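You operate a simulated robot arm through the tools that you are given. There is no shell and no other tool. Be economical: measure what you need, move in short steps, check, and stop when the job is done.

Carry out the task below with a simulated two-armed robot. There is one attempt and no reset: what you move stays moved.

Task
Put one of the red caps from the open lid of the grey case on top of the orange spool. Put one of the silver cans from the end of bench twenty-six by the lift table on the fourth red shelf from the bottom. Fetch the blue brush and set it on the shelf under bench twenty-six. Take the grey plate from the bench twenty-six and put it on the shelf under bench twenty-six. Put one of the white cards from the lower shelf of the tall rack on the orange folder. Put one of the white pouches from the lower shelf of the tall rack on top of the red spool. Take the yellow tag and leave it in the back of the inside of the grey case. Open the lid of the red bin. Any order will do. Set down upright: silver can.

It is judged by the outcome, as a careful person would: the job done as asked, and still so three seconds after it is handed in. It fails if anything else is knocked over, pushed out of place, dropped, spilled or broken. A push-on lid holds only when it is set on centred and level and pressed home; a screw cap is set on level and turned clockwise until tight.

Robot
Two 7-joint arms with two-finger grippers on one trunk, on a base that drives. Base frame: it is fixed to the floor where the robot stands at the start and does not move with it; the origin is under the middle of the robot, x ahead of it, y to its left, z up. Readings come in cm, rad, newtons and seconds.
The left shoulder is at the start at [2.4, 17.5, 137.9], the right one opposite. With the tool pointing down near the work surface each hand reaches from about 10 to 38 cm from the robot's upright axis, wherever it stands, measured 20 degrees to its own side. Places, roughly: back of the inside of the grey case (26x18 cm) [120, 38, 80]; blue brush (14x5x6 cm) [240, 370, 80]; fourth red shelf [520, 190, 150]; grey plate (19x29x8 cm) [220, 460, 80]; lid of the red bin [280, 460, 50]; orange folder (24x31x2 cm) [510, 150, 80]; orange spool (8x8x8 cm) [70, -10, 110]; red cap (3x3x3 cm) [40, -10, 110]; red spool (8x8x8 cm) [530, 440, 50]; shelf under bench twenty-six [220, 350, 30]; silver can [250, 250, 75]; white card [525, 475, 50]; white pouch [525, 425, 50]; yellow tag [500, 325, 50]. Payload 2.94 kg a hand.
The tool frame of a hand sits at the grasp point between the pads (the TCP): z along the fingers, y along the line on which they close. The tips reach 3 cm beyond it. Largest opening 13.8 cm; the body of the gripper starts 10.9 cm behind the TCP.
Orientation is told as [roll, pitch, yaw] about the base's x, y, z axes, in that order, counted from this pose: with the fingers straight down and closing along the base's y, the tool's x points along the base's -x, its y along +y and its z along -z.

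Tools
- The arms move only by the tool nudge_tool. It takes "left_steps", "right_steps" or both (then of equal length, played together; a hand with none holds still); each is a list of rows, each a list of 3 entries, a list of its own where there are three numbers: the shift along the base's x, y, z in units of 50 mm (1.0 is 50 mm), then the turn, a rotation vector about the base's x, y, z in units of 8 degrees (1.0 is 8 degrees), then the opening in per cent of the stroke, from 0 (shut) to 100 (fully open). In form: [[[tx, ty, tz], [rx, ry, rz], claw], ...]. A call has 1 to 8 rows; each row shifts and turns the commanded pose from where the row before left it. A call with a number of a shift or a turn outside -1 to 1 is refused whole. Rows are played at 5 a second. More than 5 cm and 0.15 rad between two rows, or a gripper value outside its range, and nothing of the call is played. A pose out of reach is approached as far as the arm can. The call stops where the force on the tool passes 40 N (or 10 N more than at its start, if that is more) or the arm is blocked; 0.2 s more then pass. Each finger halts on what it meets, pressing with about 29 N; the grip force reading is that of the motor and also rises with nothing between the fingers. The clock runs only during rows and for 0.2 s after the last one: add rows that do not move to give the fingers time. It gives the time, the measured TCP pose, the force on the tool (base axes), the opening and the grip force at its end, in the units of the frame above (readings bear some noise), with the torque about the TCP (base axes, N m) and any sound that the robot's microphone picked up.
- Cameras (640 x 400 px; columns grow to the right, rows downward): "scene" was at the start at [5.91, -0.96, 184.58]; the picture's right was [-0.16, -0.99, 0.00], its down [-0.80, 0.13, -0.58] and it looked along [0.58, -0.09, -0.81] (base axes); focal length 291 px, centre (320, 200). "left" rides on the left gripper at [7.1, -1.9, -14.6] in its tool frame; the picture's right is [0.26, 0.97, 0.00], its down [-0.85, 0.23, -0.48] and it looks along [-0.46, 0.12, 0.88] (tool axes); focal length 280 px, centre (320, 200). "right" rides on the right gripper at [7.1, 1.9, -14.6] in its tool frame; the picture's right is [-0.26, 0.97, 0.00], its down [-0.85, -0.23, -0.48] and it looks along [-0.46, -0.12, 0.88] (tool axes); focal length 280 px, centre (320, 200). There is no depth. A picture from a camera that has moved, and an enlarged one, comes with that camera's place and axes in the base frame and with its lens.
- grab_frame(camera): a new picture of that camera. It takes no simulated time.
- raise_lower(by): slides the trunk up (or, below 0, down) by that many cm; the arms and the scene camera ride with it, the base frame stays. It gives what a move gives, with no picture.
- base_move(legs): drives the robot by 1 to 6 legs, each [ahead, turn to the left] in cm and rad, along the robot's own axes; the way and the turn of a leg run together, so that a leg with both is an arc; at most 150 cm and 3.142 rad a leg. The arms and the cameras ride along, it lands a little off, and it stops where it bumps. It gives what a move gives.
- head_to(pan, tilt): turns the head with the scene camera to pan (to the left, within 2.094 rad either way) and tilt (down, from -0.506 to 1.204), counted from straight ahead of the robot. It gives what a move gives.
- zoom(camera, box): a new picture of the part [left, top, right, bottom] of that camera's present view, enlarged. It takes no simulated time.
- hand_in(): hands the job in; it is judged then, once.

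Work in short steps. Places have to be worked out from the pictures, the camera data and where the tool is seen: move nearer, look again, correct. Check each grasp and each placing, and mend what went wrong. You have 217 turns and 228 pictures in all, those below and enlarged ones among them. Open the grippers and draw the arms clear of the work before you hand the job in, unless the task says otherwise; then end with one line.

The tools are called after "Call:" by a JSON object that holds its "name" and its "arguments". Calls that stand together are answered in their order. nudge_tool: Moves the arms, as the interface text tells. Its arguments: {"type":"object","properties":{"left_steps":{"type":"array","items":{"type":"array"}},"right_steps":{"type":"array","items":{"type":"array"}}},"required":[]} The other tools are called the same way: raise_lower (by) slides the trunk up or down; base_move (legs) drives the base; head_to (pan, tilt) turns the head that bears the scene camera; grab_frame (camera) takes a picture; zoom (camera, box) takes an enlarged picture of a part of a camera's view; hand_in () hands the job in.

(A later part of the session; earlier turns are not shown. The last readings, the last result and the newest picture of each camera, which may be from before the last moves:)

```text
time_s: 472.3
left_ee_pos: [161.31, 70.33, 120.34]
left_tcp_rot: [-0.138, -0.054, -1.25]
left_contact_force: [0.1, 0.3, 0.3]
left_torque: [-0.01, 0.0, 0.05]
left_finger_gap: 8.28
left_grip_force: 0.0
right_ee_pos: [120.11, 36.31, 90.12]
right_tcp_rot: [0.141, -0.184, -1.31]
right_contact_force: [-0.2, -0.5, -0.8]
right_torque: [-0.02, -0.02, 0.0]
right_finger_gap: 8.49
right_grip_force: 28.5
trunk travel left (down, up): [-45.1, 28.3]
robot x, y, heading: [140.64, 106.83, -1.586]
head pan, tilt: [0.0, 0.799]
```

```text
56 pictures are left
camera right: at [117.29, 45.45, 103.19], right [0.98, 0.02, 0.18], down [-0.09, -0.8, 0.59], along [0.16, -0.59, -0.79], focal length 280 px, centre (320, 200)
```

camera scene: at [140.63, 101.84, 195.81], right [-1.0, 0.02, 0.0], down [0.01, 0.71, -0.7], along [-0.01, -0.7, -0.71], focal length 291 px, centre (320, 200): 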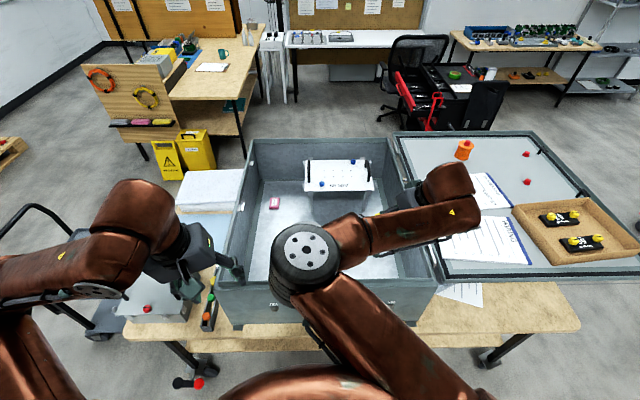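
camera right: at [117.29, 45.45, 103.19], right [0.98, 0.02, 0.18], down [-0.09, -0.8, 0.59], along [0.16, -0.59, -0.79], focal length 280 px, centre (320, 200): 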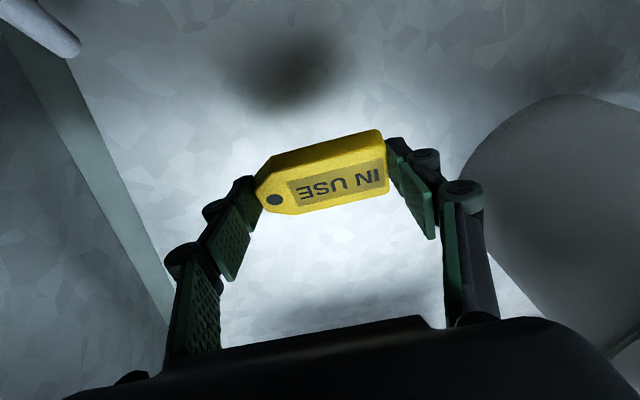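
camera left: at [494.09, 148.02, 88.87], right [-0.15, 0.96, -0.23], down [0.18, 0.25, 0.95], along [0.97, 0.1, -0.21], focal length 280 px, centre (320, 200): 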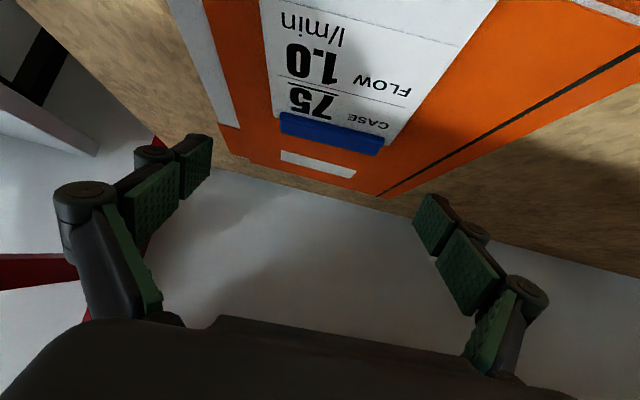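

Still above the floor. Continue down to contact in smaller steps.

Call:
{"name": "nudge_tool", "arguments": {"right_steps": [[[0, 0, -0.4], [0, 0, 0], 50], [[0, 0, -0.3], [0, 0, 0], 50], [[0, 0, -0.2], [0, 0, 0], 50], [[0, 0, -0.2], [0, 0, 0], 50], [[0, 0, -0.2], [0, 0, 0], 50], [[0, 0, -0.2], [0, 0, 0], 50], [[0, 0, -0.2], [0, 0, 0], 50]]}}

```text
time_s: 474.0
left_ee_pos: [160.8, 73.88, 121.24]
left_tcp_rot: [-0.27, 0.34, -1.203]
left_contact_force: [-0.7, -0.7, -1.9]
left_torque: [0.13, 0.03, -0.07]
left_finger_gap: 8.29
left_grip_force: 0.3
right_ee_pos: [119.72, 32.74, 87.0]
right_tcp_rot: [0.085, -0.254, -1.284]
right_contact_force: [-0.3, 0.1, -0.3]
right_torque: [-0.01, 0.0, 0.0]
right_finger_gap: 8.46
right_grip_force: 29.2
trunk travel left (down, up): [-45.1, 28.3]
robot x, y, heading: [140.57, 106.52, -1.588]
head pan, tilt: [0.0, 0.799]
stopped in row 7 (left hand): the force on the tool passed its limit at 80 N (the readings are from after the stop); the commanded pose is now the measured one
```

The left hand got touched (by the right elbow, probably). Look.

Call:
{"name": "grab_frame", "arguments": {"camera": "scene"}}

Call:
{"name": "grab_frame", "arguments": {"camera": "right"}}

```text
55 pictures are left
camera scene: at [142.3, 98.18, 175.74], right [-1.0, 0.02, 0.01], down [0.01, 0.72, -0.7], along [-0.02, -0.7, -0.72], focal length 291 px, centre (320, 200)
```

scene: 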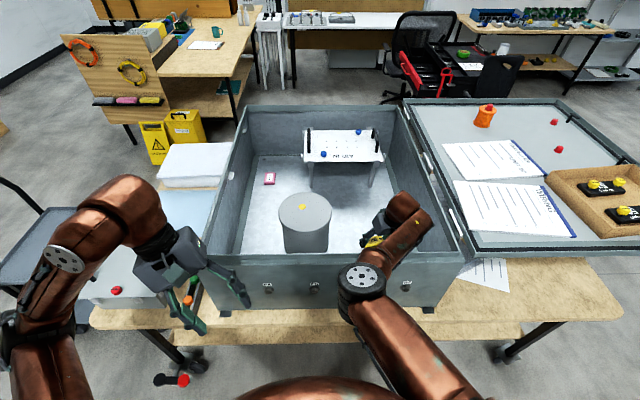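

```text
54 pictures are left
camera right: at [117.19, 42.9, 99.37], right [0.99, 0.05, 0.15], down [-0.06, -0.75, 0.65], along [0.14, -0.65, -0.74], focal length 280 px, centre (320, 200)
```

right: 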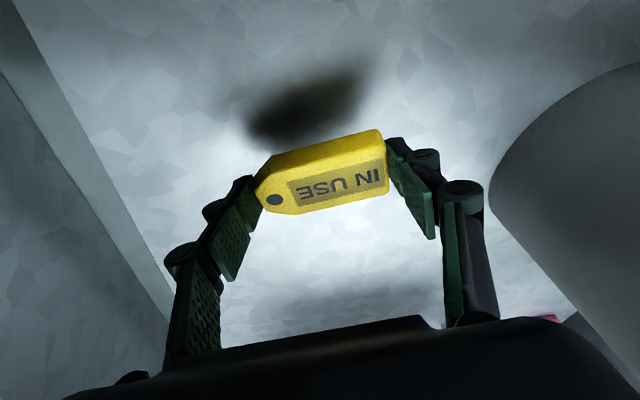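

Move the left hand up and away, then lower the tag in small steps.

Call:
{"name": "nudge_tool", "arguments": {"left_steps": [[[0.3, 0.3, 0.6], [0, 0, 0], 60], [[0.3, 0.3, 0.6], [0, 0, 0], 60], [[0.3, 0, 0.6], [0, 0, 0], 60], [[0, 0, 0], [0, 0, 0], 60]]}}

Call:
{"name": "nudge_tool", "arguments": {"right_steps": [[[0, 0.2, -0.15], [0.2, 0, 0], 50], [[0, 0.2, -0.15], [0.2, 0, 0], 50], [[0, 0.2, -0.15], [0.2, 0, 0], 50], [[0, 0, -0.15], [0, 0, 0], 50], [[0, 0, -0.15], [0, 0, 0], 50], [[0, 0, -0.15], [0, 0, 0], 50]]}}

Call:
{"name": "grab_frame", "arguments": {"camera": "right"}}

```text
time_s: 475.0
left_ee_pos: [164.81, 76.91, 130.3]
left_tcp_rot: [-0.274, 0.345, -1.201]
left_contact_force: [0.7, -0.4, -1.3]
left_torque: [0.02, -0.01, -0.02]
left_finger_gap: 8.3
left_grip_force: 0.0
right_ee_pos: [119.96, 32.78, 87.09]
right_tcp_rot: [0.09, -0.255, -1.279]
right_contact_force: [-0.5, -0.3, 0.6]
right_torque: [-0.03, 0.0, 0.01]
right_finger_gap: 8.48
right_grip_force: 29.2
trunk travel left (down, up): [-45.1, 28.3]
robot x, y, heading: [141.27, 106.8, -1.585]
head pan, tilt: [0.0, 0.799]
```

```text
time_s: 476.6
left_ee_pos: [163.91, 77.37, 130.21]
left_tcp_rot: [-0.256, 0.338, -1.196]
left_contact_force: [-1.9, 0.2, 0.5]
left_torque: [0.05, -0.09, -0.04]
left_finger_gap: 8.29
left_grip_force: 0.1
right_ee_pos: [118.21, 32.82, 86.69]
right_tcp_rot: [0.074, -0.232, -1.265]
right_contact_force: [0.0, 0.4, -0.5]
right_torque: [0.01, 0.02, -0.02]
right_finger_gap: 8.49
right_grip_force: 29.0
trunk travel left (down, up): [-45.1, 28.3]
robot x, y, heading: [140.85, 106.51, -1.593]
head pan, tilt: [0.0, 0.799]
stopped in row 6 (right hand): the arm was blocked; the commanded pose is now the measured one
```

```text
53 pictures are left
camera right: at [115.9, 42.75, 99.25], right [0.99, 0.06, 0.13], down [-0.04, -0.77, 0.64], along [0.14, -0.64, -0.76], focal length 280 px, centre (320, 200)
```

right: 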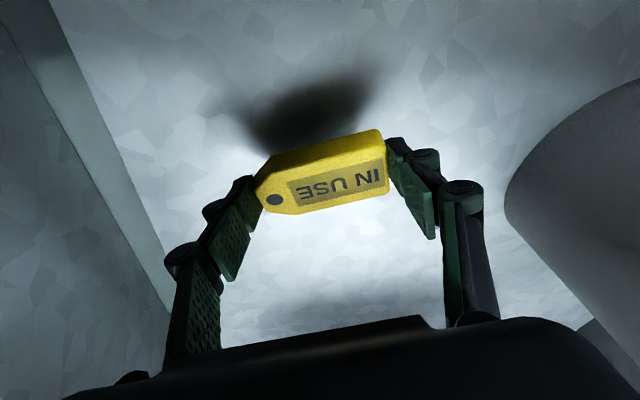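

The forearm rests on the case's near wall. Raise the trunk so the forearm slopes down steeper, then lower the hand again.

Call:
{"name": "raise_lower", "arguments": {"by": 12}}

Call:
{"name": "nudge_tool", "arguments": {"right_steps": [[[0, 0, -0.6], [0, 0, 0], 50], [[0, 0, -0.6], [0, 0, 0], 50], [[0, 0.1, -0.6], [0, 0, 0], 50], [[0, 0.1, -0.5], [0, 0, 0], 50], [[0, 0, -0.3], [0, 0, 0], 50], [[0, 0, -0.2], [0, 0, 0], 50], [[0, 0, -0.2], [0, 0, 0], 50]]}}

Call:
{"name": "grab_frame", "arguments": {"camera": "right"}}

```text
time_s: 477.0
left_ee_pos: [159.94, 77.55, 131.38]
left_tcp_rot: [-0.213, 0.317, -1.188]
left_contact_force: [-0.9, 0.1, -0.4]
left_torque: [-0.02, -0.11, -0.04]
left_finger_gap: 8.26
left_grip_force: 0.0
right_ee_pos: [115.78, 32.89, 86.65]
right_tcp_rot: [0.111, -0.242, -1.271]
right_contact_force: [-0.1, 0.3, -0.7]
right_torque: [-0.02, 0.02, 0.01]
right_finger_gap: 8.5
right_grip_force: 28.9
trunk travel left (down, up): [-45.8, 27.6]
robot x, y, heading: [140.53, 106.49, -1.586]
head pan, tilt: [0.0, 0.799]
stopped: the arm was blocked; the commanded pose is now the measured one
```

```text
time_s: 477.6
left_ee_pos: [159.69, 78.2, 130.9]
left_tcp_rot: [-0.192, 0.295, -1.153]
left_contact_force: [0.0, -1.2, -1.3]
left_torque: [0.12, 0.11, 0.03]
left_finger_gap: 8.3
left_grip_force: 0.0
right_ee_pos: [113.71, 29.98, 86.45]
right_tcp_rot: [0.056, -0.316, -1.247]
right_contact_force: [0.1, -0.3, -0.5]
right_torque: [0.0, -0.01, -0.02]
right_finger_gap: 8.49
right_grip_force: 29.3
trunk travel left (down, up): [-45.8, 27.6]
robot x, y, heading: [141.12, 106.58, -1.59]
head pan, tilt: [0.0, 0.799]
stopped in row 3 (left hand): the arm was blocked; the commanded pose is now the measured one
```

```text
52 pictures are left
camera right: at [111.07, 40.82, 98.14], right [0.99, 0.09, 0.13], down [-0.03, -0.71, 0.7], along [0.15, -0.7, -0.7], focal length 280 px, centre (320, 200)
```

right: 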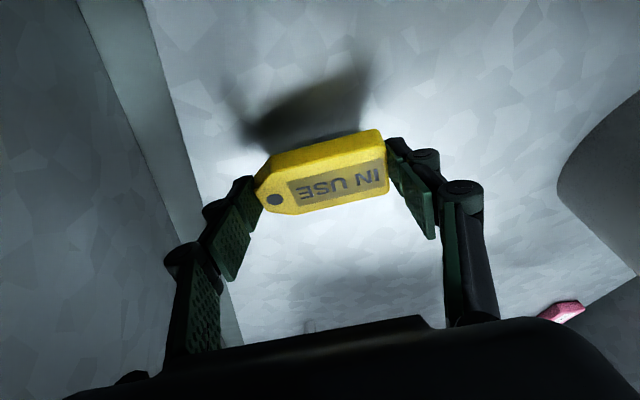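

Everything seems jammed by the forearm on the wall. Lift the right hand first to free it.

Call:
{"name": "nudge_tool", "arguments": {"right_steps": [[[0.1, 0, 0.6], [0, 0, 0], 50], [[0.2, 0, 0.8], [0, 0, 0], 50], [[0.3, 0, 0.8], [0, 0, 0], 50], [[0.3, 0, 0.8], [0, 0, 0], 50]]}}

Call:
{"name": "grab_frame", "arguments": {"camera": "scene"}}

```text
time_s: 478.0
left_ee_pos: [158.9, 75.18, 132.7]
left_tcp_rot: [-0.219, 0.233, -0.956]
left_contact_force: [3.0, 0.5, 0.7]
left_torque: [-0.1, 0.31, 0.03]
left_finger_gap: 8.3
left_grip_force: 0.5
right_ee_pos: [115.0, 27.6, 85.15]
right_tcp_rot: [0.107, -0.324, -1.222]
right_contact_force: [-2.4, 3.9, 6.3]
right_torque: [-0.31, -0.19, -0.05]
right_finger_gap: 8.5
right_grip_force: 29.3
trunk travel left (down, up): [-45.8, 27.6]
robot x, y, heading: [141.05, 103.59, -1.448]
head pan, tilt: [0.0, 0.799]
stopped in row 1 (left hand): the arm was blocked; the commanded pose is now the measured one
```

```text
51 pictures are left
camera scene: at [159.13, 98.89, 176.58], right [-0.99, -0.12, 0.1], down [-0.16, 0.69, -0.7], along [0.02, -0.71, -0.71], focal length 291 px, centre (320, 200)
```

scene: 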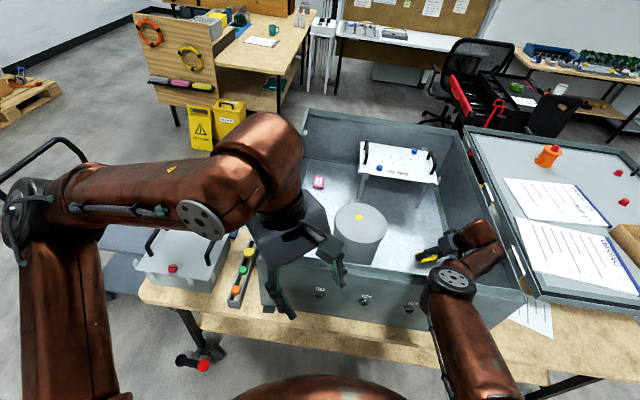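

The robot leans because the elbow bears on the case wall. Back the base a few cm to unload it.

Call:
{"name": "base_move", "arguments": {"legs": [[-6, 0]]}}

Call:
{"name": "grab_frame", "arguments": {"camera": "scene"}}

```text
time_s: 478.7
left_ee_pos: [160.08, 48.22, 129.25]
left_tcp_rot: [-0.012, -0.069, -0.686]
left_contact_force: [24.2, -6.1, 21.6]
left_torque: [0.73, 3.15, -0.05]
left_finger_gap: 8.21
left_grip_force: 0.1
right_ee_pos: [112.44, 1.02, 81.8]
right_tcp_rot: [0.017, -0.322, -1.439]
right_contact_force: [-0.6, -4.9, 19.8]
right_torque: [1.37, 0.16, 0.06]
right_finger_gap: 12.62
right_grip_force: 30.1
trunk travel left (down, up): [-45.8, 27.6]
robot x, y, heading: [154.14, 83.0, -0.571]
head pan, tilt: [0.0, 0.799]
stopped in leg 1: the force on the tool passed its limit at 107 N (the readings are from after the stop); the commanded pose is now the measured one
```

```text
50 pictures are left
camera scene: at [162.99, 85.41, 176.62], right [-0.54, -0.84, 0.04], down [-0.61, 0.36, -0.7], along [0.58, -0.4, -0.71], focal length 291 px, centre (320, 200)
```

scene: 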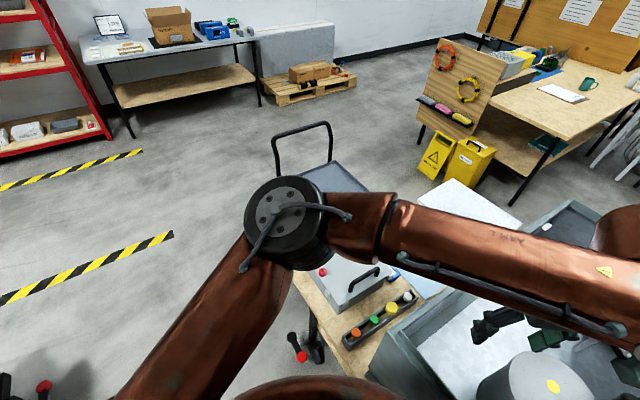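

The robot swung again and the tag has left the grip. Check with the right camera.

Call:
{"name": "grab_frame", "arguments": {"camera": "right"}}

Call:
{"name": "head_to", "arguments": {"pan": -1.2, "tilt": 0.9}}

Call:
{"name": "grab_frame", "arguments": {"camera": "scene"}}

```text
49 pictures are left
camera right: at [112.62, 12.38, 93.33], right [0.99, -0.12, 0.1], down [-0.15, -0.68, 0.72], along [-0.02, -0.72, -0.69], focal length 280 px, centre (320, 200)
```

right: 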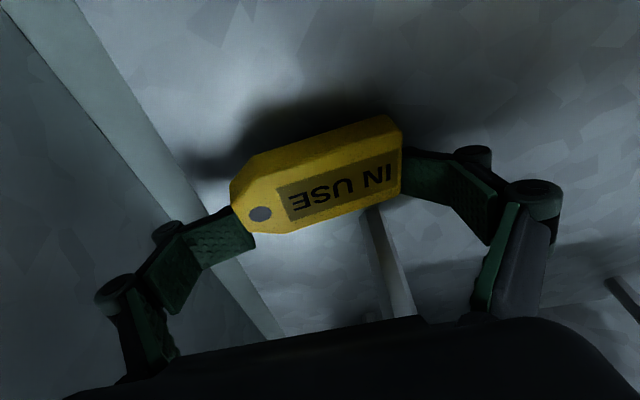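

```text
time_s: 480.1
left_ee_pos: [150.72, 57.56, 130.33]
left_tcp_rot: [-0.067, -0.011, -0.716]
left_contact_force: [0.6, 3.0, -1.8]
left_torque: [-0.23, -0.08, -0.02]
left_finger_gap: 8.28
left_grip_force: 0.0
right_ee_pos: [113.42, 6.75, 79.75]
right_tcp_rot: [0.151, -0.401, -1.274]
right_contact_force: [-20.1, -73.6, 125.7]
right_torque: [-0.65, 6.95, 4.89]
right_finger_gap: 13.87
right_grip_force: 28.8
trunk travel left (down, up): [-45.8, 27.6]
robot x, y, heading: [146.79, 88.3, -0.861]
head pan, tilt: [-1.201, 0.901]
```

```text
48 pictures are left
camera scene: at [145.24, 81.46, 175.8], right [-0.88, 0.48, 0.01], down [0.37, 0.69, -0.63], along [-0.3, -0.55, -0.78], focal length 291 px, centre (320, 200)
```

scene: 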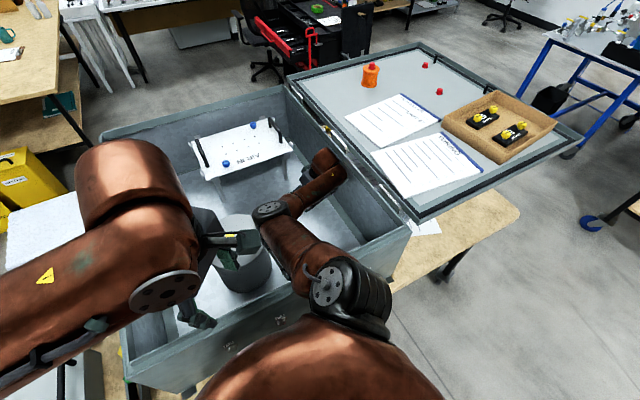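

The hand is pressing on the case floor. Open fully and lift the right hand.

Call:
{"name": "nudge_tool", "arguments": {"right_steps": [[[0, 0, 0.3], [0, 0, 0], 100], [[0, 0, 0.5], [0, 0, 0], 100], [[0, 0, 0.7], [0, 0, 0], 100], [[0, 0, 0.9], [0, 0, 0], 100], [[0, 0, 0.9], [0, 0, 0], 100], [[0, 0, 0.9], [0, 0, 0], 100]]}}

Call:
{"name": "grab_frame", "arguments": {"camera": "scene"}}

```text
time_s: 480.9
left_ee_pos: [151.46, 51.84, 129.98]
left_tcp_rot: [-0.047, 0.032, -0.716]
left_contact_force: [-0.6, 0.1, -1.2]
left_torque: [-0.02, 0.01, 0.02]
left_finger_gap: 8.29
left_grip_force: 0.0
right_ee_pos: [113.45, 8.27, 79.91]
right_tcp_rot: [0.187, -0.261, -1.324]
right_contact_force: [-29.2, 0.8, 51.7]
right_torque: [-1.15, 4.6, -0.5]
right_finger_gap: 13.79
right_grip_force: 0.0
trunk travel left (down, up): [-45.8, 27.6]
robot x, y, heading: [146.46, 88.25, -0.889]
head pan, tilt: [-1.201, 0.901]
stopped in row 4 (right hand): the force on the tool passed its limit at 195 N (the readings are from after the stop); the commanded pose is now the measured one
```

```text
47 pictures are left
camera scene: at [142.5, 80.46, 175.64], right [-0.87, 0.49, 0.0], down [0.39, 0.68, -0.62], along [-0.3, -0.54, -0.79], focal length 291 px, centre (320, 200)
```

scene: 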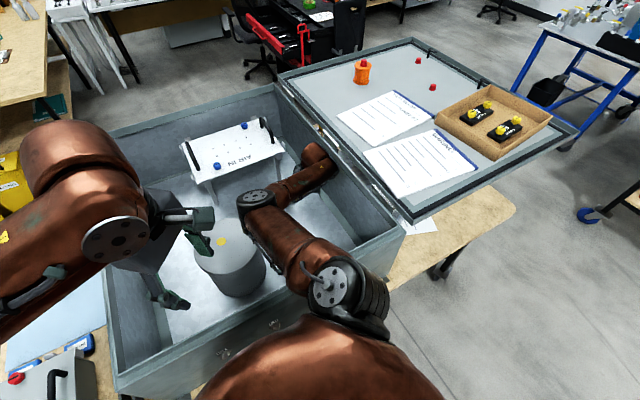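

The robot is level now. Raise the trunk to lift the arm out.

Call:
{"name": "raise_lower", "arguments": {"by": 15}}

Call:
{"name": "grab_frame", "arguments": {"camera": "scene"}}

```text
time_s: 482.7
left_ee_pos: [151.87, 51.85, 144.86]
left_tcp_rot: [-0.052, 0.036, -0.714]
left_contact_force: [0.0, -0.1, 0.1]
left_torque: [0.01, 0.09, -0.03]
left_finger_gap: 8.31
left_grip_force: 0.1
right_ee_pos: [113.53, 8.21, 95.43]
right_tcp_rot: [0.183, -0.26, -1.323]
right_contact_force: [1.0, 0.1, 0.5]
right_torque: [0.03, 0.03, -0.01]
right_finger_gap: 13.82
right_grip_force: 0.0
trunk travel left (down, up): [-60.8, 12.6]
robot x, y, heading: [146.91, 88.01, -0.883]
head pan, tilt: [-1.201, 0.901]
```

```text
46 pictures are left
camera scene: at [142.01, 82.67, 190.67], right [-0.87, 0.49, 0.0], down [0.39, 0.68, -0.62], along [-0.31, -0.54, -0.78], focal length 291 px, centre (320, 200)
```

scene: 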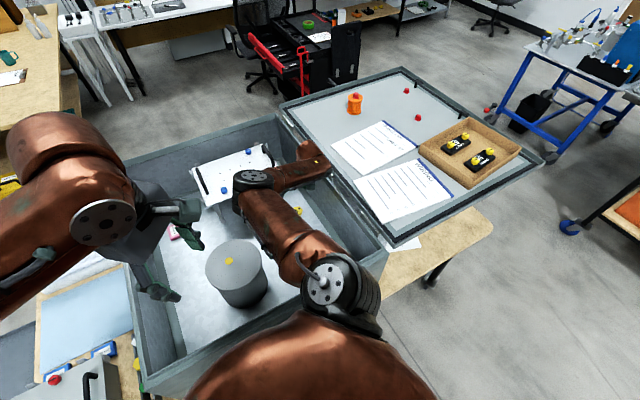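

Free and level; the tag lies on the case floor near (113, 4). Raise the arm fully clear.

Call:
{"name": "raise_lower", "arguments": {"by": 11}}

Call:
{"name": "nudge_tool", "arguments": {"right_steps": [[[0, 0.2, 0.8], [0, 0, 0], 60], [[0, 0.2, 0.8], [0, 0, 0], 60], [[0, 0.3, 0.8], [0, 0, 0], 60], [[0, 0.3, 0.6], [0, 0, 0], 60]]}}

Call:
{"name": "grab_frame", "arguments": {"camera": "right"}}

```text
time_s: 484.1
left_ee_pos: [151.54, 51.94, 156.02]
left_tcp_rot: [-0.051, 0.034, -0.715]
left_contact_force: [-0.7, 0.0, 0.5]
left_torque: [0.01, 0.04, 0.0]
left_finger_gap: 8.28
left_grip_force: 0.1
right_ee_pos: [113.36, 8.27, 106.39]
right_tcp_rot: [0.185, -0.261, -1.321]
right_contact_force: [-0.8, 0.2, -0.4]
right_torque: [0.02, -0.01, 0.0]
right_finger_gap: 13.81
right_grip_force: 0.0
trunk travel left (down, up): [-71.8, 1.6]
robot x, y, heading: [146.9, 88.11, -0.888]
head pan, tilt: [-1.201, 0.901]
```

```text
time_s: 485.1
left_ee_pos: [151.76, 52.03, 156.13]
left_tcp_rot: [-0.051, 0.031, -0.714]
left_contact_force: [-0.2, 0.1, -0.5]
left_torque: [-0.01, 0.01, 0.01]
left_finger_gap: 8.29
left_grip_force: 0.1
right_ee_pos: [113.33, 13.55, 121.53]
right_tcp_rot: [0.183, -0.262, -1.32]
right_contact_force: [0.2, 0.1, 0.6]
right_torque: [-0.01, 0.01, -0.03]
right_finger_gap: 8.27
right_grip_force: 0.1
trunk travel left (down, up): [-71.8, 1.6]
robot x, y, heading: [146.87, 88.09, -0.886]
head pan, tilt: [-1.201, 0.901]
```

```text
45 pictures are left
camera right: at [109.96, 23.53, 133.81], right [0.97, 0.03, 0.24], down [-0.13, -0.77, 0.63], along [0.2, -0.64, -0.74], focal length 280 px, centre (320, 200)
```

right: 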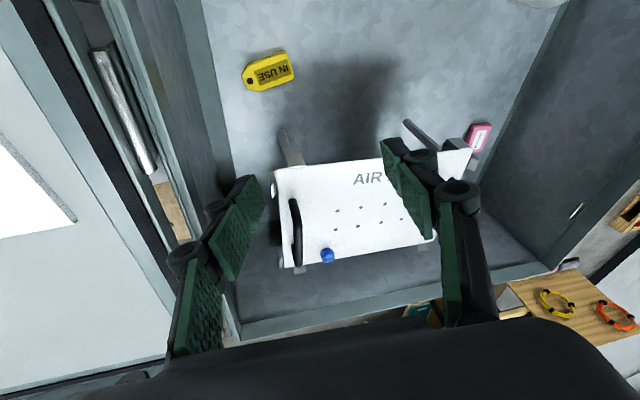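

The tag lies at (114, 9) but should be nearer (120, 38). I'll regrasp it along the same free path: nudge down, then trunk down.

Call:
{"name": "nudge_tool", "arguments": {"right_steps": [[[0.05, -0.25, -0.75], [0, 0, 0], 84], [[0.05, -0.25, -0.75], [0, 0, 0], 84], [[0.05, -0.25, -0.75], [0, 0, 0], 84], [[0, 0, -0.7], [0, 0, 0], 84]]}}

Call:
{"name": "raise_lower", "arguments": {"by": -19}}

Call:
{"name": "grab_frame", "arguments": {"camera": "right"}}

```text
time_s: 486.1
left_ee_pos: [151.69, 51.79, 155.95]
left_tcp_rot: [-0.05, 0.034, -0.715]
left_contact_force: [-0.1, 0.5, 0.9]
left_torque: [0.05, -0.02, -0.01]
left_finger_gap: 8.28
left_grip_force: 0.2
right_ee_pos: [114.08, 9.54, 106.57]
right_tcp_rot: [0.183, -0.263, -1.32]
right_contact_force: [-1.0, 0.2, 0.7]
right_torque: [0.03, -0.02, 0.01]
right_finger_gap: 11.62
right_grip_force: 0.0
trunk travel left (down, up): [-71.8, 1.6]
robot x, y, heading: [146.63, 88.24, -0.888]
head pan, tilt: [-1.201, 0.901]
```

```text
time_s: 488.2
left_ee_pos: [151.57, 52.02, 137.15]
left_tcp_rot: [-0.052, 0.032, -0.713]
left_contact_force: [-0.3, 0.6, 0.0]
left_torque: [-0.03, -0.03, -0.01]
left_finger_gap: 8.28
left_grip_force: 0.1
right_ee_pos: [114.2, 9.46, 87.72]
right_tcp_rot: [0.183, -0.261, -1.321]
right_contact_force: [-0.3, 0.3, 0.1]
right_torque: [-0.01, 0.0, 0.0]
right_finger_gap: 11.62
right_grip_force: 0.1
trunk travel left (down, up): [-52.8, 20.6]
robot x, y, heading: [146.86, 88.07, -0.882]
head pan, tilt: [-1.201, 0.901]
```

```text
44 pictures are left
camera right: at [110.72, 19.52, 100.07], right [0.97, 0.03, 0.24], down [-0.13, -0.76, 0.63], along [0.2, -0.64, -0.74], focal length 280 px, centre (320, 200)
```

right: 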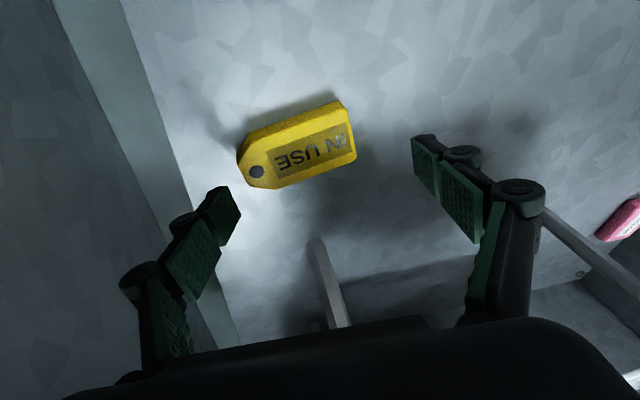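

Level the hand's roll, shift slightly, lower around the tag and close.

Call:
{"name": "nudge_tool", "arguments": {"right_steps": [[[-0.05, -0.1, -0.2], [0, 0.9, 0], 84], [[-0.05, -0.1, -0.3], [0, 0.85, 0], 84], [[0, -0.05, -0.4], [0, 0, 0], 84], [[0, 0, -0.2], [0, 0, 0], 84], [[0, 0, -0.1], [0, 0, 0], 84], [[0, 0, 0], [0, 0, 0], 84]]}}

Call:
{"name": "grab_frame", "arguments": {"camera": "right"}}

```text
time_s: 489.6
left_ee_pos: [151.88, 52.11, 137.11]
left_tcp_rot: [-0.053, 0.033, -0.713]
left_contact_force: [0.4, 0.2, -0.2]
left_torque: [0.01, 0.01, 0.04]
left_finger_gap: 8.3
left_grip_force: 0.0
right_ee_pos: [113.72, 8.04, 82.21]
right_tcp_rot: [-0.062, -0.201, -1.265]
right_contact_force: [2.4, -6.8, 22.2]
right_torque: [0.03, 0.39, 0.33]
right_finger_gap: 12.83
right_grip_force: 12.9
trunk travel left (down, up): [-52.8, 20.6]
robot x, y, heading: [146.66, 87.88, -0.883]
head pan, tilt: [-1.201, 0.901]
```

```text
43 pictures are left
camera right: at [113.35, 18.18, 94.77], right [1.0, 0.03, -0.01], down [0.03, -0.76, 0.65], along [0.02, -0.65, -0.76], focal length 280 px, centre (320, 200)
```

right: 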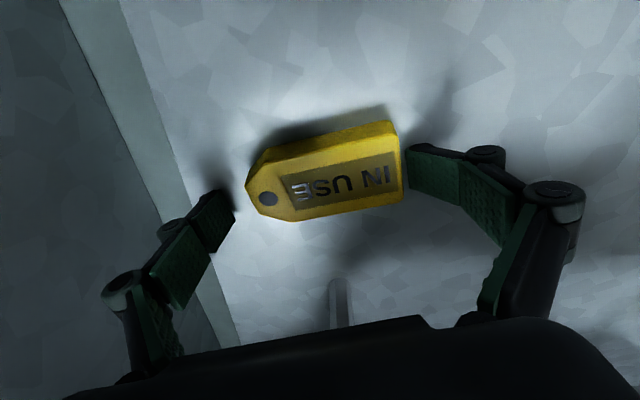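

Straddled. Close and lift with the trunk.

Call:
{"name": "nudge_tool", "arguments": {"right_steps": [[[0, 0, 0.06], [0, 0, 0], 70], [[0, 0, 0], [0, 0, 0], 55], [[0, 0, 0], [0, 0, 0], 50], [[0, 0, 0], [0, 0, 0], 50], [[0, 0, 0.3], [0, 0, 0], 50], [[0, 0, 0.6], [0, 0, 0], 50]]}}

Call:
{"name": "raise_lower", "arguments": {"by": 20}}

Call:
{"name": "grab_frame", "arguments": {"camera": "right"}}

```text
time_s: 490.2
left_ee_pos: [151.65, 52.34, 137.27]
left_tcp_rot: [-0.054, 0.032, -0.713]
left_contact_force: [-0.2, -0.6, -0.7]
left_torque: [0.0, 0.02, -0.01]
left_finger_gap: 8.31
left_grip_force: 0.0
right_ee_pos: [112.6, 7.85, 83.1]
right_tcp_rot: [-0.078, -0.207, -1.271]
right_contact_force: [-7.8, 2.1, 31.1]
right_torque: [0.07, 0.15, 0.0]
right_finger_gap: 9.97
right_grip_force: 29.0
trunk travel left (down, up): [-52.8, 20.6]
robot x, y, heading: [146.55, 87.93, -0.887]
head pan, tilt: [-1.201, 0.901]
stopped in row 2 (right hand): the force on the tool passed its limit at 44 N (the readings are from after the stop); the commanded pose is now the measured one
```

```text
time_s: 492.3
left_ee_pos: [151.66, 51.94, 157.05]
left_tcp_rot: [-0.05, 0.032, -0.715]
left_contact_force: [-0.4, -0.3, 0.1]
left_torque: [-0.05, 0.0, 0.0]
left_finger_gap: 8.28
left_grip_force: 0.1
right_ee_pos: [113.09, 7.98, 102.48]
right_tcp_rot: [-0.069, -0.2, -1.265]
right_contact_force: [0.4, 0.3, 0.0]
right_torque: [0.01, 0.02, 0.01]
right_finger_gap: 8.49
right_grip_force: 29.5
trunk travel left (down, up): [-72.8, 0.6]
robot x, y, heading: [146.67, 88.08, -0.888]
head pan, tilt: [-1.201, 0.901]
```

```text
42 pictures are left
camera right: at [112.92, 18.04, 115.07], right [1.0, 0.03, -0.01], down [0.03, -0.76, 0.65], along [0.01, -0.65, -0.76], focal length 280 px, centre (320, 200)
```

right: 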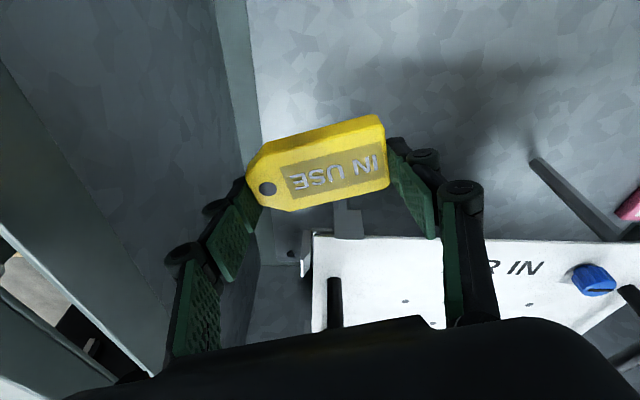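

The tag is held again. With the trunk high, carry it inside the case to (118, 37).

Call:
{"name": "nudge_tool", "arguments": {"right_steps": [[[0.15, 0.8, 0.2], [0, 0, 0], 50], [[0.15, 0.8, 0.1], [0, 0, 0], 50], [[0.15, 0.8, 0], [0, 0, 0], 50], [[0.15, 0.8, 0], [0, 0, 0], 50], [[0.15, 0.8, 0], [0.3, 0, 0], 50], [[0.15, 0.8, 0], [0.3, 0, 0], 50], [[0.1, 0.8, 0], [0.3, 0, 0], 50], [[0, 0, 0], [0, 0, 0], 50]]}}

Call:
{"name": "grab_frame", "arguments": {"camera": "scene"}}

```text
time_s: 494.1
left_ee_pos: [151.66, 51.96, 157.06]
left_tcp_rot: [-0.049, 0.034, -0.714]
left_contact_force: [0.8, 0.6, 0.3]
left_torque: [0.04, -0.02, 0.01]
left_finger_gap: 8.3
left_grip_force: 0.1
right_ee_pos: [118.25, 36.11, 104.04]
right_tcp_rot: [-0.031, -0.079, -1.271]
right_contact_force: [-0.2, -0.4, -1.0]
right_torque: [0.02, -0.04, 0.01]
right_finger_gap: 8.49
right_grip_force: 29.2
trunk travel left (down, up): [-72.8, 0.6]
robot x, y, heading: [146.32, 87.87, -0.892]
head pan, tilt: [-1.201, 0.901]
```

```text
41 pictures are left
camera scene: at [141.56, 83.07, 202.66], right [-0.87, 0.49, 0.0], down [0.39, 0.68, -0.62], along [-0.31, -0.54, -0.78], focal length 291 px, centre (320, 200)
```

scene: 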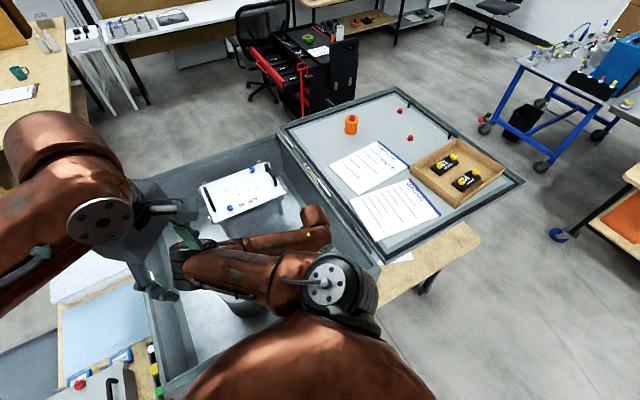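

Move the left hand aside from the right elbow while lowering the tag.

Call:
{"name": "nudge_tool", "arguments": {"left_steps": [[[0.8, 0.3, 0.2], [0, 0, 0], 60], [[0.8, 0.3, 0.2], [0, 0, 0], 60], [[0.8, 0.3, 0], [0, 0, 0], 60], [[0.6, 0, 0], [0, 0, 0], 60], [[0, 0, 0], [0, 0, 0], 60], [[0, 0, 0], [0, 0, 0], 60]], "right_steps": [[[0, 0, 0], [0, 0, 0], 50], [[0, 0, -0.4], [0, 0, 0], 50], [[0, 0, -0.8], [0, 0, 0], 50], [[0, 0, -0.8], [0, 0, 0], 50], [[0, 0, -0.8], [0, 0, 0], 50], [[0, 0, -0.6], [0, 0, 0], 50]]}}

Call:
{"name": "grab_frame", "arguments": {"camera": "right"}}

```text
time_s: 495.5
left_ee_pos: [166.59, 56.36, 158.94]
left_tcp_rot: [-0.051, 0.035, -0.716]
left_contact_force: [-0.5, 0.7, -0.8]
left_torque: [0.01, 0.0, -0.03]
left_finger_gap: 8.29
left_grip_force: 0.1
right_ee_pos: [117.95, 35.93, 86.95]
right_tcp_rot: [-0.031, -0.081, -1.272]
right_contact_force: [0.2, 0.2, -0.5]
right_torque: [0.0, 0.01, -0.02]
right_finger_gap: 8.46
right_grip_force: 29.4
trunk travel left (down, up): [-72.8, 0.6]
robot x, y, heading: [146.73, 88.14, -0.887]
head pan, tilt: [-1.201, 0.901]
```

```text
40 pictures are left
camera right: at [117.86, 44.45, 100.76], right [1.0, 0.03, -0.01], down [0.03, -0.83, 0.55], along [0.01, -0.55, -0.84], focal length 280 px, centre (320, 200)
```

right: 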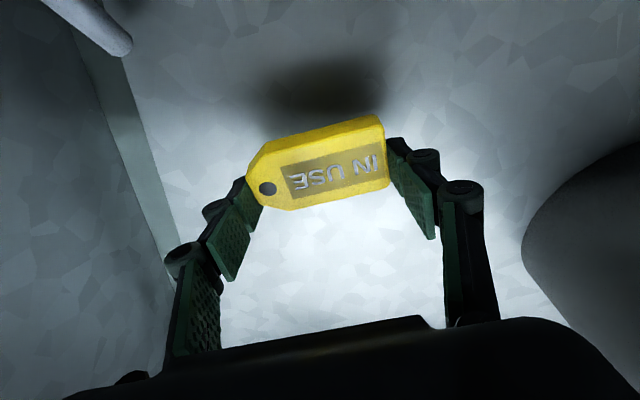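

Smooth, no contact. Lower the last few centimetres and release.

Call:
{"name": "nudge_tool", "arguments": {"right_steps": [[[0, 0.1, -0.4], [0, 0, 0], 50], [[0, 0, -0.2], [0, 0, 0], 50], [[0, 0, -0.15], [0, 0, 0], 50], [[0, 0, -0.1], [0, 0, 0], 50], [[0, 0, -0.1], [0, 0, 0], 50], [[0, 0, -0.1], [0, 0, 0], 50]]}}

Call:
{"name": "nudge_tool", "arguments": {"right_steps": [[[0, 0, 0.02], [0, 0, 0], 65], [[0, 0, 0], [0, 0, 0], 75], [[0, 0, 0], [0, 0, 0], 80], [[0, 0, 0], [0, 0, 0], 80], [[0, 0, 0.6], [0, 0, 0], 80], [[0, 0, 0.9], [0, 0, 0], 80], [[0, 0, 0.9], [0, 0, 0], 80], [[0, 0, 0.9], [0, 0, 0], 80]]}}

Call:
{"name": "grab_frame", "arguments": {"camera": "right"}}

```text
time_s: 496.4
left_ee_pos: [166.71, 56.64, 159.05]
left_tcp_rot: [-0.052, 0.033, -0.714]
left_contact_force: [-0.7, -0.7, 0.1]
left_torque: [0.02, -0.05, 0.01]
left_finger_gap: 8.29
left_grip_force: 0.0
right_ee_pos: [118.14, 36.4, 83.81]
right_tcp_rot: [-0.036, -0.086, -1.273]
right_contact_force: [8.8, 14.9, 34.6]
right_torque: [0.68, -1.33, 0.33]
right_finger_gap: 8.52
right_grip_force: 29.2
trunk travel left (down, up): [-72.8, 0.6]
robot x, y, heading: [146.41, 87.88, -0.885]
head pan, tilt: [-1.201, 0.901]
stopped in row 4 (right hand): the force on the tool passed its limit at 46 N (the readings are from after the stop); the commanded pose is now the measured one
```

```text
time_s: 498.2
left_ee_pos: [166.75, 56.4, 158.96]
left_tcp_rot: [-0.05, 0.034, -0.716]
left_contact_force: [-0.2, -0.7, 0.3]
left_torque: [0.0, 0.03, -0.04]
left_finger_gap: 8.28
left_grip_force: 0.1
right_ee_pos: [118.1, 36.46, 100.29]
right_tcp_rot: [-0.034, -0.083, -1.275]
right_contact_force: [0.5, 0.7, 0.6]
right_torque: [0.03, -0.02, -0.03]
right_finger_gap: 11.05
right_grip_force: 0.0
trunk travel left (down, up): [-72.8, 0.6]
robot x, y, heading: [146.98, 87.77, -0.887]
head pan, tilt: [-1.201, 0.901]
```

```text
39 pictures are left
camera right: at [117.89, 44.82, 114.09], right [1.0, 0.03, -0.01], down [0.03, -0.83, 0.55], along [0.01, -0.55, -0.83], focal length 280 px, centre (320, 200)
```

right: 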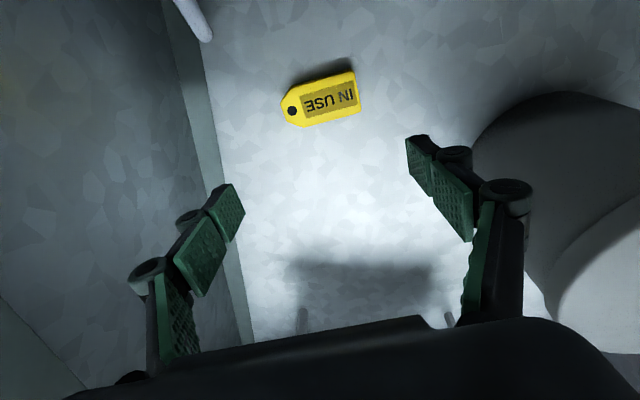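

The tag lies at about (118, 36.5) on the case floor. Now the plate: lift the right hand out, then drive round to the near side of bench 26.

Call:
{"name": "nudge_tool", "arguments": {"right_steps": [[[0, 0, 0.9], [0, 0, 0], 50], [[0, 0, 0.9], [0, 0, 0], 50], [[0, 0, 0.9], [0, 0, 0], 50], [[0, 0, 0.7], [0, 0, 0], 50]]}}

Call:
{"name": "base_move", "arguments": {"legs": [[-50, 0], [0, 2.457], [104, 0], [104, 0], [102, 0], [0, -1.57]]}}

Call:
{"name": "head_to", "arguments": {"pan": 0.0, "tilt": 0.75}}

Call:
{"name": "grab_frame", "arguments": {"camera": "scene"}}

```text
time_s: 499.2
left_ee_pos: [166.62, 56.52, 159.01]
left_tcp_rot: [-0.051, 0.033, -0.715]
left_contact_force: [-0.2, 0.0, -0.1]
left_torque: [0.0, -0.01, -0.05]
left_finger_gap: 8.3
left_grip_force: 0.0
right_ee_pos: [118.09, 36.16, 117.23]
right_tcp_rot: [-0.037, -0.085, -1.273]
right_contact_force: [0.0, -0.2, 0.4]
right_torque: [0.0, -0.01, -0.02]
right_finger_gap: 6.9
right_grip_force: 0.1
trunk travel left (down, up): [-72.8, 0.6]
robot x, y, heading: [146.79, 88.13, -0.887]
head pan, tilt: [-1.201, 0.901]
```

```text
time_s: 526.5
left_ee_pos: [149.49, 429.42, 159.03]
left_tcp_rot: [-0.051, 0.032, 0.175]
left_contact_force: [0.4, -0.6, 0.2]
left_torque: [0.03, -0.02, 0.02]
left_finger_gap: 8.29
left_grip_force: 0.0
right_ee_pos: [134.7, 378.77, 117.15]
right_tcp_rot: [-0.035, -0.084, -0.382]
right_contact_force: [0.8, -0.4, 0.1]
right_torque: [0.01, -0.01, -0.01]
right_finger_gap: 6.88
right_grip_force: 0.0
trunk travel left (down, up): [-72.8, 0.6]
robot x, y, heading: [112.65, 433.79, 0.001]
head pan, tilt: [-1.201, 0.901]
```

```text
time_s: 527.9
left_ee_pos: [149.52, 429.27, 159.04]
left_tcp_rot: [-0.051, 0.034, 0.173]
left_contact_force: [0.3, -0.5, -0.5]
left_torque: [-0.01, -0.03, 0.01]
left_finger_gap: 8.28
left_grip_force: 0.1
right_ee_pos: [134.67, 378.8, 117.11]
right_tcp_rot: [-0.036, -0.082, -0.384]
right_contact_force: [-0.5, 0.1, 0.5]
right_torque: [0.0, -0.01, 0.0]
right_finger_gap: 6.9
right_grip_force: 0.0
trunk travel left (down, up): [-72.8, 0.6]
robot x, y, heading: [112.24, 433.61, 0.002]
head pan, tilt: [0.0, 0.75]
```

```text
38 pictures are left
camera scene: at [118.68, 433.88, 203.85], right [0.0, -1.0, 0.0], down [-0.68, 0.0, -0.73], along [0.73, 0.0, -0.68], focal length 291 px, centre (320, 200)
```

scene: 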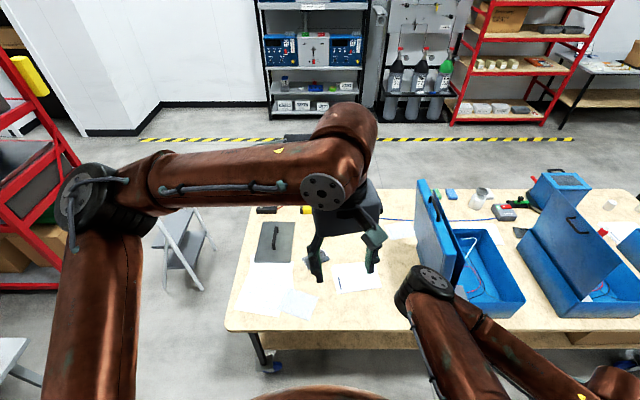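

The plate (centre ≈ (221, 458)) is reachable from here with the left hand; only papers lie in front. Extend and pitch the left hand, drive 19 cm forward and lower the trunk.

Call:
{"name": "nudge_tool", "arguments": {"left_steps": [[[0.6, 0.55, -0.3], [0, -0.8, -0.16], 50], [[0.6, 0.55, -0.3], [0, -0.8, -0.16], 50], [[0.6, 0.55, -0.3], [0, -0.8, -0.16], 50], [[0.6, 0.55, -0.3], [0, -0.8, -0.16], 50], [[0.6, 0.55, -0.3], [0, -0.8, -0.16], 50], [[0.6, 0.55, -0.3], [0, -0.8, -0.16], 50], [[0.6, 0.55, -0.3], [0, -0.8, -0.16], 50], [[0.6, 0.55, -0.3], [0, -0.8, -0.16], 50]]}}

Call:
{"name": "nudge_tool", "arguments": {"left_steps": [[[0.7, 0.25, -0.3], [0, 0, 0], 50], [[0.7, 0.25, -0.3], [0, 0, 0], 50], [[0.7, 0.25, -0.3], [0, 0, 0], 50], [[0.7, 0.25, -0.3], [0, 0, 0], 50], [[0.7, 0.2, -0.3], [0, 0, 0], 50], [[0.6, 0, -0.3], [0, 0, 0], 50]]}}

Call:
{"name": "raise_lower", "arguments": {"by": -40}}

Call:
{"name": "base_move", "arguments": {"legs": [[17, 0]]}}

Call:
{"name": "grab_frame", "arguments": {"camera": "left"}}

```text
time_s: 529.7
left_ee_pos: [173.6, 451.57, 147.0]
left_tcp_rot: [-0.147, -0.856, 0.023]
left_contact_force: [0.7, 0.0, 0.1]
left_torque: [-0.01, -0.02, -0.02]
left_finger_gap: 6.9
left_grip_force: 0.2
right_ee_pos: [134.66, 378.98, 117.32]
right_tcp_rot: [-0.036, -0.087, -0.383]
right_contact_force: [0.7, 0.0, 0.0]
right_torque: [-0.05, 0.01, 0.0]
right_finger_gap: 6.9
right_grip_force: 0.1
trunk travel left (down, up): [-72.8, 0.6]
robot x, y, heading: [112.52, 433.66, 0.005]
head pan, tilt: [0.0, 0.75]
```

```text
time_s: 531.1
left_ee_pos: [194.0, 457.36, 138.02]
left_tcp_rot: [-0.143, -0.855, 0.019]
left_contact_force: [-0.2, -1.0, 0.3]
left_torque: [-0.01, 0.03, 0.03]
left_finger_gap: 6.89
left_grip_force: 0.0
right_ee_pos: [134.68, 378.6, 117.02]
right_tcp_rot: [-0.036, -0.084, -0.385]
right_contact_force: [0.3, 0.0, 0.9]
right_torque: [0.06, 0.01, 0.03]
right_finger_gap: 6.9
right_grip_force: 0.0
trunk travel left (down, up): [-72.8, 0.6]
robot x, y, heading: [112.58, 433.44, 0.002]
head pan, tilt: [0.0, 0.75]
```

```text
time_s: 534.9
left_ee_pos: [194.09, 457.38, 97.99]
left_tcp_rot: [-0.144, -0.853, 0.024]
left_contact_force: [0.4, -0.1, -0.6]
left_torque: [-0.04, -0.02, 0.01]
left_finger_gap: 6.88
left_grip_force: 0.1
right_ee_pos: [134.66, 378.79, 77.15]
right_tcp_rot: [-0.034, -0.086, -0.384]
right_contact_force: [0.0, -0.1, -0.1]
right_torque: [0.01, -0.02, -0.03]
right_finger_gap: 6.89
right_grip_force: 0.0
trunk travel left (down, up): [-32.8, 40.6]
robot x, y, heading: [112.35, 433.5, -0.002]
head pan, tilt: [0.0, 0.75]
```

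```text
time_s: 536.4
left_ee_pos: [210.24, 457.53, 98.72]
left_tcp_rot: [-0.144, -0.867, 0.024]
left_contact_force: [-0.9, 0.0, 0.9]
left_torque: [0.04, 0.08, 0.02]
left_finger_gap: 6.89
left_grip_force: 0.0
right_ee_pos: [150.9, 378.9, 77.32]
right_tcp_rot: [-0.033, -0.09, -0.387]
right_contact_force: [0.0, 0.1, -0.2]
right_torque: [0.0, -0.12, 0.04]
right_finger_gap: 6.91
right_grip_force: 0.1
trunk travel left (down, up): [-32.8, 40.6]
robot x, y, heading: [129.31, 433.31, 0.009]
head pan, tilt: [0.0, 0.75]
```

```text
37 pictures are left
camera left: at [194.5, 457.28, 102.93], right [-0.09, 0.95, -0.29], down [0.21, 0.3, 0.93], along [0.97, 0.02, -0.23], focal length 280 px, centre (320, 200)
```

left: 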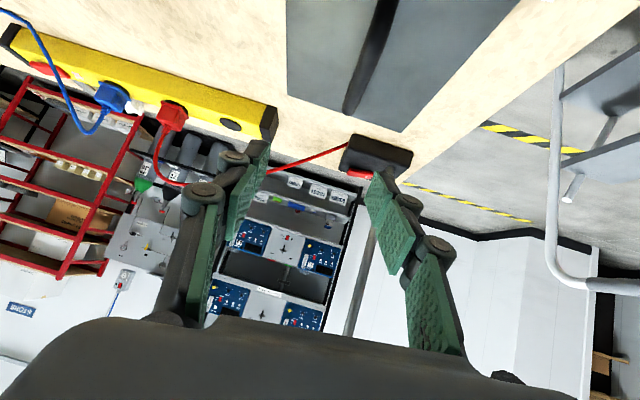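

The handle bar runs along x from 211 to 223.5 at y≈458. Square the roll and lower onto its middle.

Call:
{"name": "nudge_tool", "arguments": {"left_steps": [[[0.3, 0.05, -0.4], [0.34, 0, 0.39], 55], [[0.3, 0.05, -0.5], [0.33, 0, 0.39], 55], [[0.3, 0, -0.7], [0, 0, 0], 55], [[0.3, 0, -0.7], [0, 0, 0], 55], [[0.2, 0, -0.3], [0, 0, 0], 55], [[0, 0, 0], [0, 0, 0], 55]]}}

Call:
{"name": "grab_frame", "arguments": {"camera": "left"}}

```text
time_s: 537.8
left_ee_pos: [217.52, 458.11, 85.14]
left_tcp_rot: [0.0, -0.863, 0.026]
left_contact_force: [-0.3, -0.1, -1.0]
left_torque: [-0.01, -0.02, -0.02]
left_finger_gap: 7.61
left_grip_force: 0.0
right_ee_pos: [151.47, 378.88, 77.21]
right_tcp_rot: [-0.033, -0.086, -0.384]
right_contact_force: [0.3, -0.5, 0.8]
right_torque: [-0.02, 0.01, -0.04]
right_finger_gap: 6.89
right_grip_force: 0.1
trunk travel left (down, up): [-32.8, 40.6]
robot x, y, heading: [129.48, 433.62, -0.002]
head pan, tilt: [0.0, 0.75]
```

```text
36 pictures are left
camera left: at [202.08, 455.68, 89.37], right [-0.19, 0.96, -0.2], down [0.19, 0.24, 0.95], along [0.96, 0.15, -0.22], focal length 280 px, centre (320, 200)
```

left: 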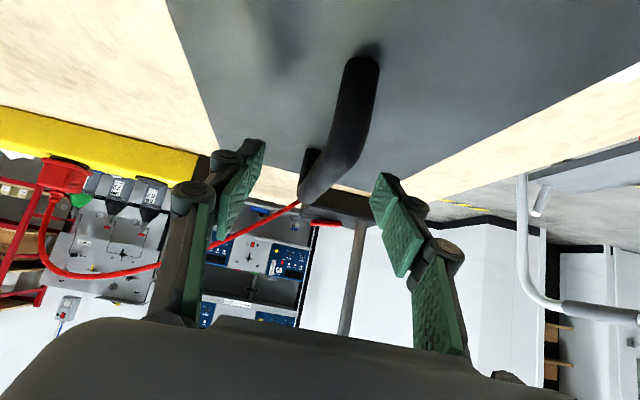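

The bar lies between the fingers. Close and lift slightly to test.

Call:
{"name": "nudge_tool", "arguments": {"left_steps": [[[-0.1, 0, -0.1], [0, 0, 0], 55], [[0, 0, 0], [0, 0, 0], 20], [[0, 0, 0], [0, 0, 0], 5], [[0, 0, 0], [0, 0, 0], 5], [[0, 0, 0], [0, 0, 0], 5], [[0, 0, 0], [0, 0, 0], 5], [[0, 0, 0.4], [0, 0, 0], 5], [[0, 0, 0.6], [0, 0, 0], 5]]}}

Call:
{"name": "grab_frame", "arguments": {"camera": "left"}}

Call:
{"name": "grab_frame", "arguments": {"camera": "scene"}}

```text
time_s: 539.5
left_ee_pos: [217.14, 457.88, 89.43]
left_tcp_rot: [0.001, -0.855, 0.025]
left_contact_force: [-0.7, -0.8, -12.5]
left_torque: [0.0, 0.34, 0.01]
left_finger_gap: 1.75
left_grip_force: 29.8
right_ee_pos: [151.28, 378.71, 77.17]
right_tcp_rot: [-0.037, -0.086, -0.388]
right_contact_force: [-0.1, -0.1, -0.4]
right_torque: [-0.01, 0.0, -0.03]
right_finger_gap: 6.92
right_grip_force: 0.1
trunk travel left (down, up): [-32.8, 40.6]
robot x, y, heading: [129.57, 433.77, -0.002]
head pan, tilt: [0.0, 0.75]
```

```text
35 pictures are left
camera left: at [201.63, 455.63, 93.71], right [-0.19, 0.96, -0.2], down [0.19, 0.24, 0.95], along [0.96, 0.15, -0.23], focal length 280 px, centre (320, 200)
```

left: 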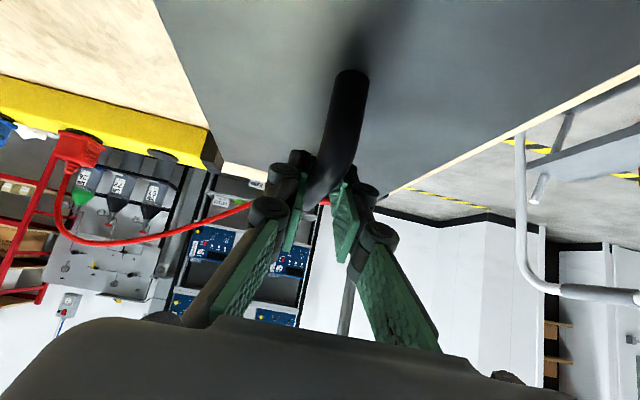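

```text
34 pictures are left
camera scene: at [143.63, 433.98, 163.83], right [0.0, -1.0, 0.0], down [-0.68, 0.0, -0.73], along [0.73, 0.0, -0.68], focal length 291 px, centre (320, 200)
```

scene: 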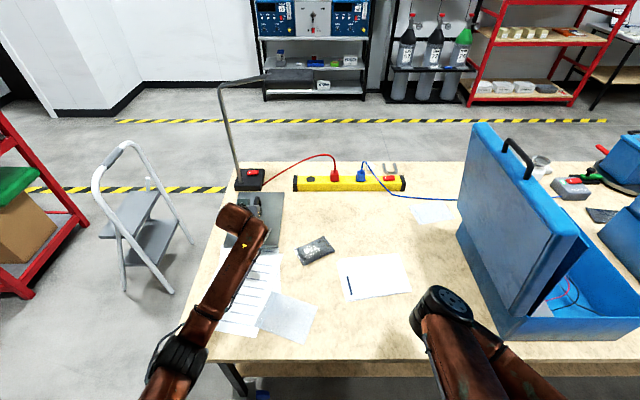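

The plate is held by its handle (about 1.2 kg). Lift a bit more, and back the base away from the bench.

Call:
{"name": "nudge_tool", "arguments": {"left_steps": [[[0, 0, 0.7], [0, 0, 0], 5], [[-0.2, 0, 0.7], [0, 0, 0], 5], [[-0.4, 0, 0], [0, 0, 0], 5], [[0, 0, 0], [0, 0, 0], 5]]}}

Call:
{"name": "base_move", "arguments": {"legs": [[-70, 0]]}}

Call:
{"name": "grab_frame", "arguments": {"camera": "scene"}}

```text
time_s: 540.5
left_ee_pos: [214.11, 457.99, 96.61]
left_tcp_rot: [-0.001, -0.859, 0.026]
left_contact_force: [0.3, -0.1, -11.3]
left_torque: [-0.02, 0.3, 0.01]
left_finger_gap: 1.75
left_grip_force: 29.7
right_ee_pos: [151.43, 378.87, 77.15]
right_tcp_rot: [-0.036, -0.086, -0.385]
right_contact_force: [0.4, 0.7, 0.0]
right_torque: [0.01, -0.01, -0.01]
right_finger_gap: 6.9
right_grip_force: 0.1
trunk travel left (down, up): [-32.8, 40.6]
robot x, y, heading: [129.4, 433.96, 0.003]
head pan, tilt: [0.0, 0.75]
```

```text
time_s: 544.4
left_ee_pos: [144.74, 457.54, 96.66]
left_tcp_rot: [-0.001, -0.861, 0.021]
left_contact_force: [0.7, 0.0, -11.5]
left_torque: [-0.03, 0.32, 0.0]
left_finger_gap: 1.78
left_grip_force: 28.8
right_ee_pos: [81.59, 378.67, 77.17]
right_tcp_rot: [-0.037, -0.085, -0.391]
right_contact_force: [0.3, -0.4, -0.2]
right_torque: [0.03, 0.01, 0.03]
right_finger_gap: 6.9
right_grip_force: 0.2
trunk travel left (down, up): [-32.8, 40.6]
robot x, y, heading: [59.77, 433.36, -0.002]
head pan, tilt: [0.0, 0.75]
```

```text
33 pictures are left
camera scene: at [74.13, 433.91, 163.83], right [0.0, -1.0, 0.0], down [-0.68, 0.0, -0.73], along [0.73, 0.0, -0.68], focal length 291 px, centre (320, 200)
```

scene: 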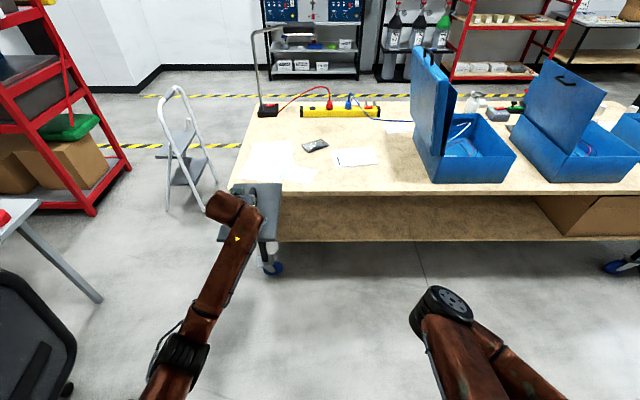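

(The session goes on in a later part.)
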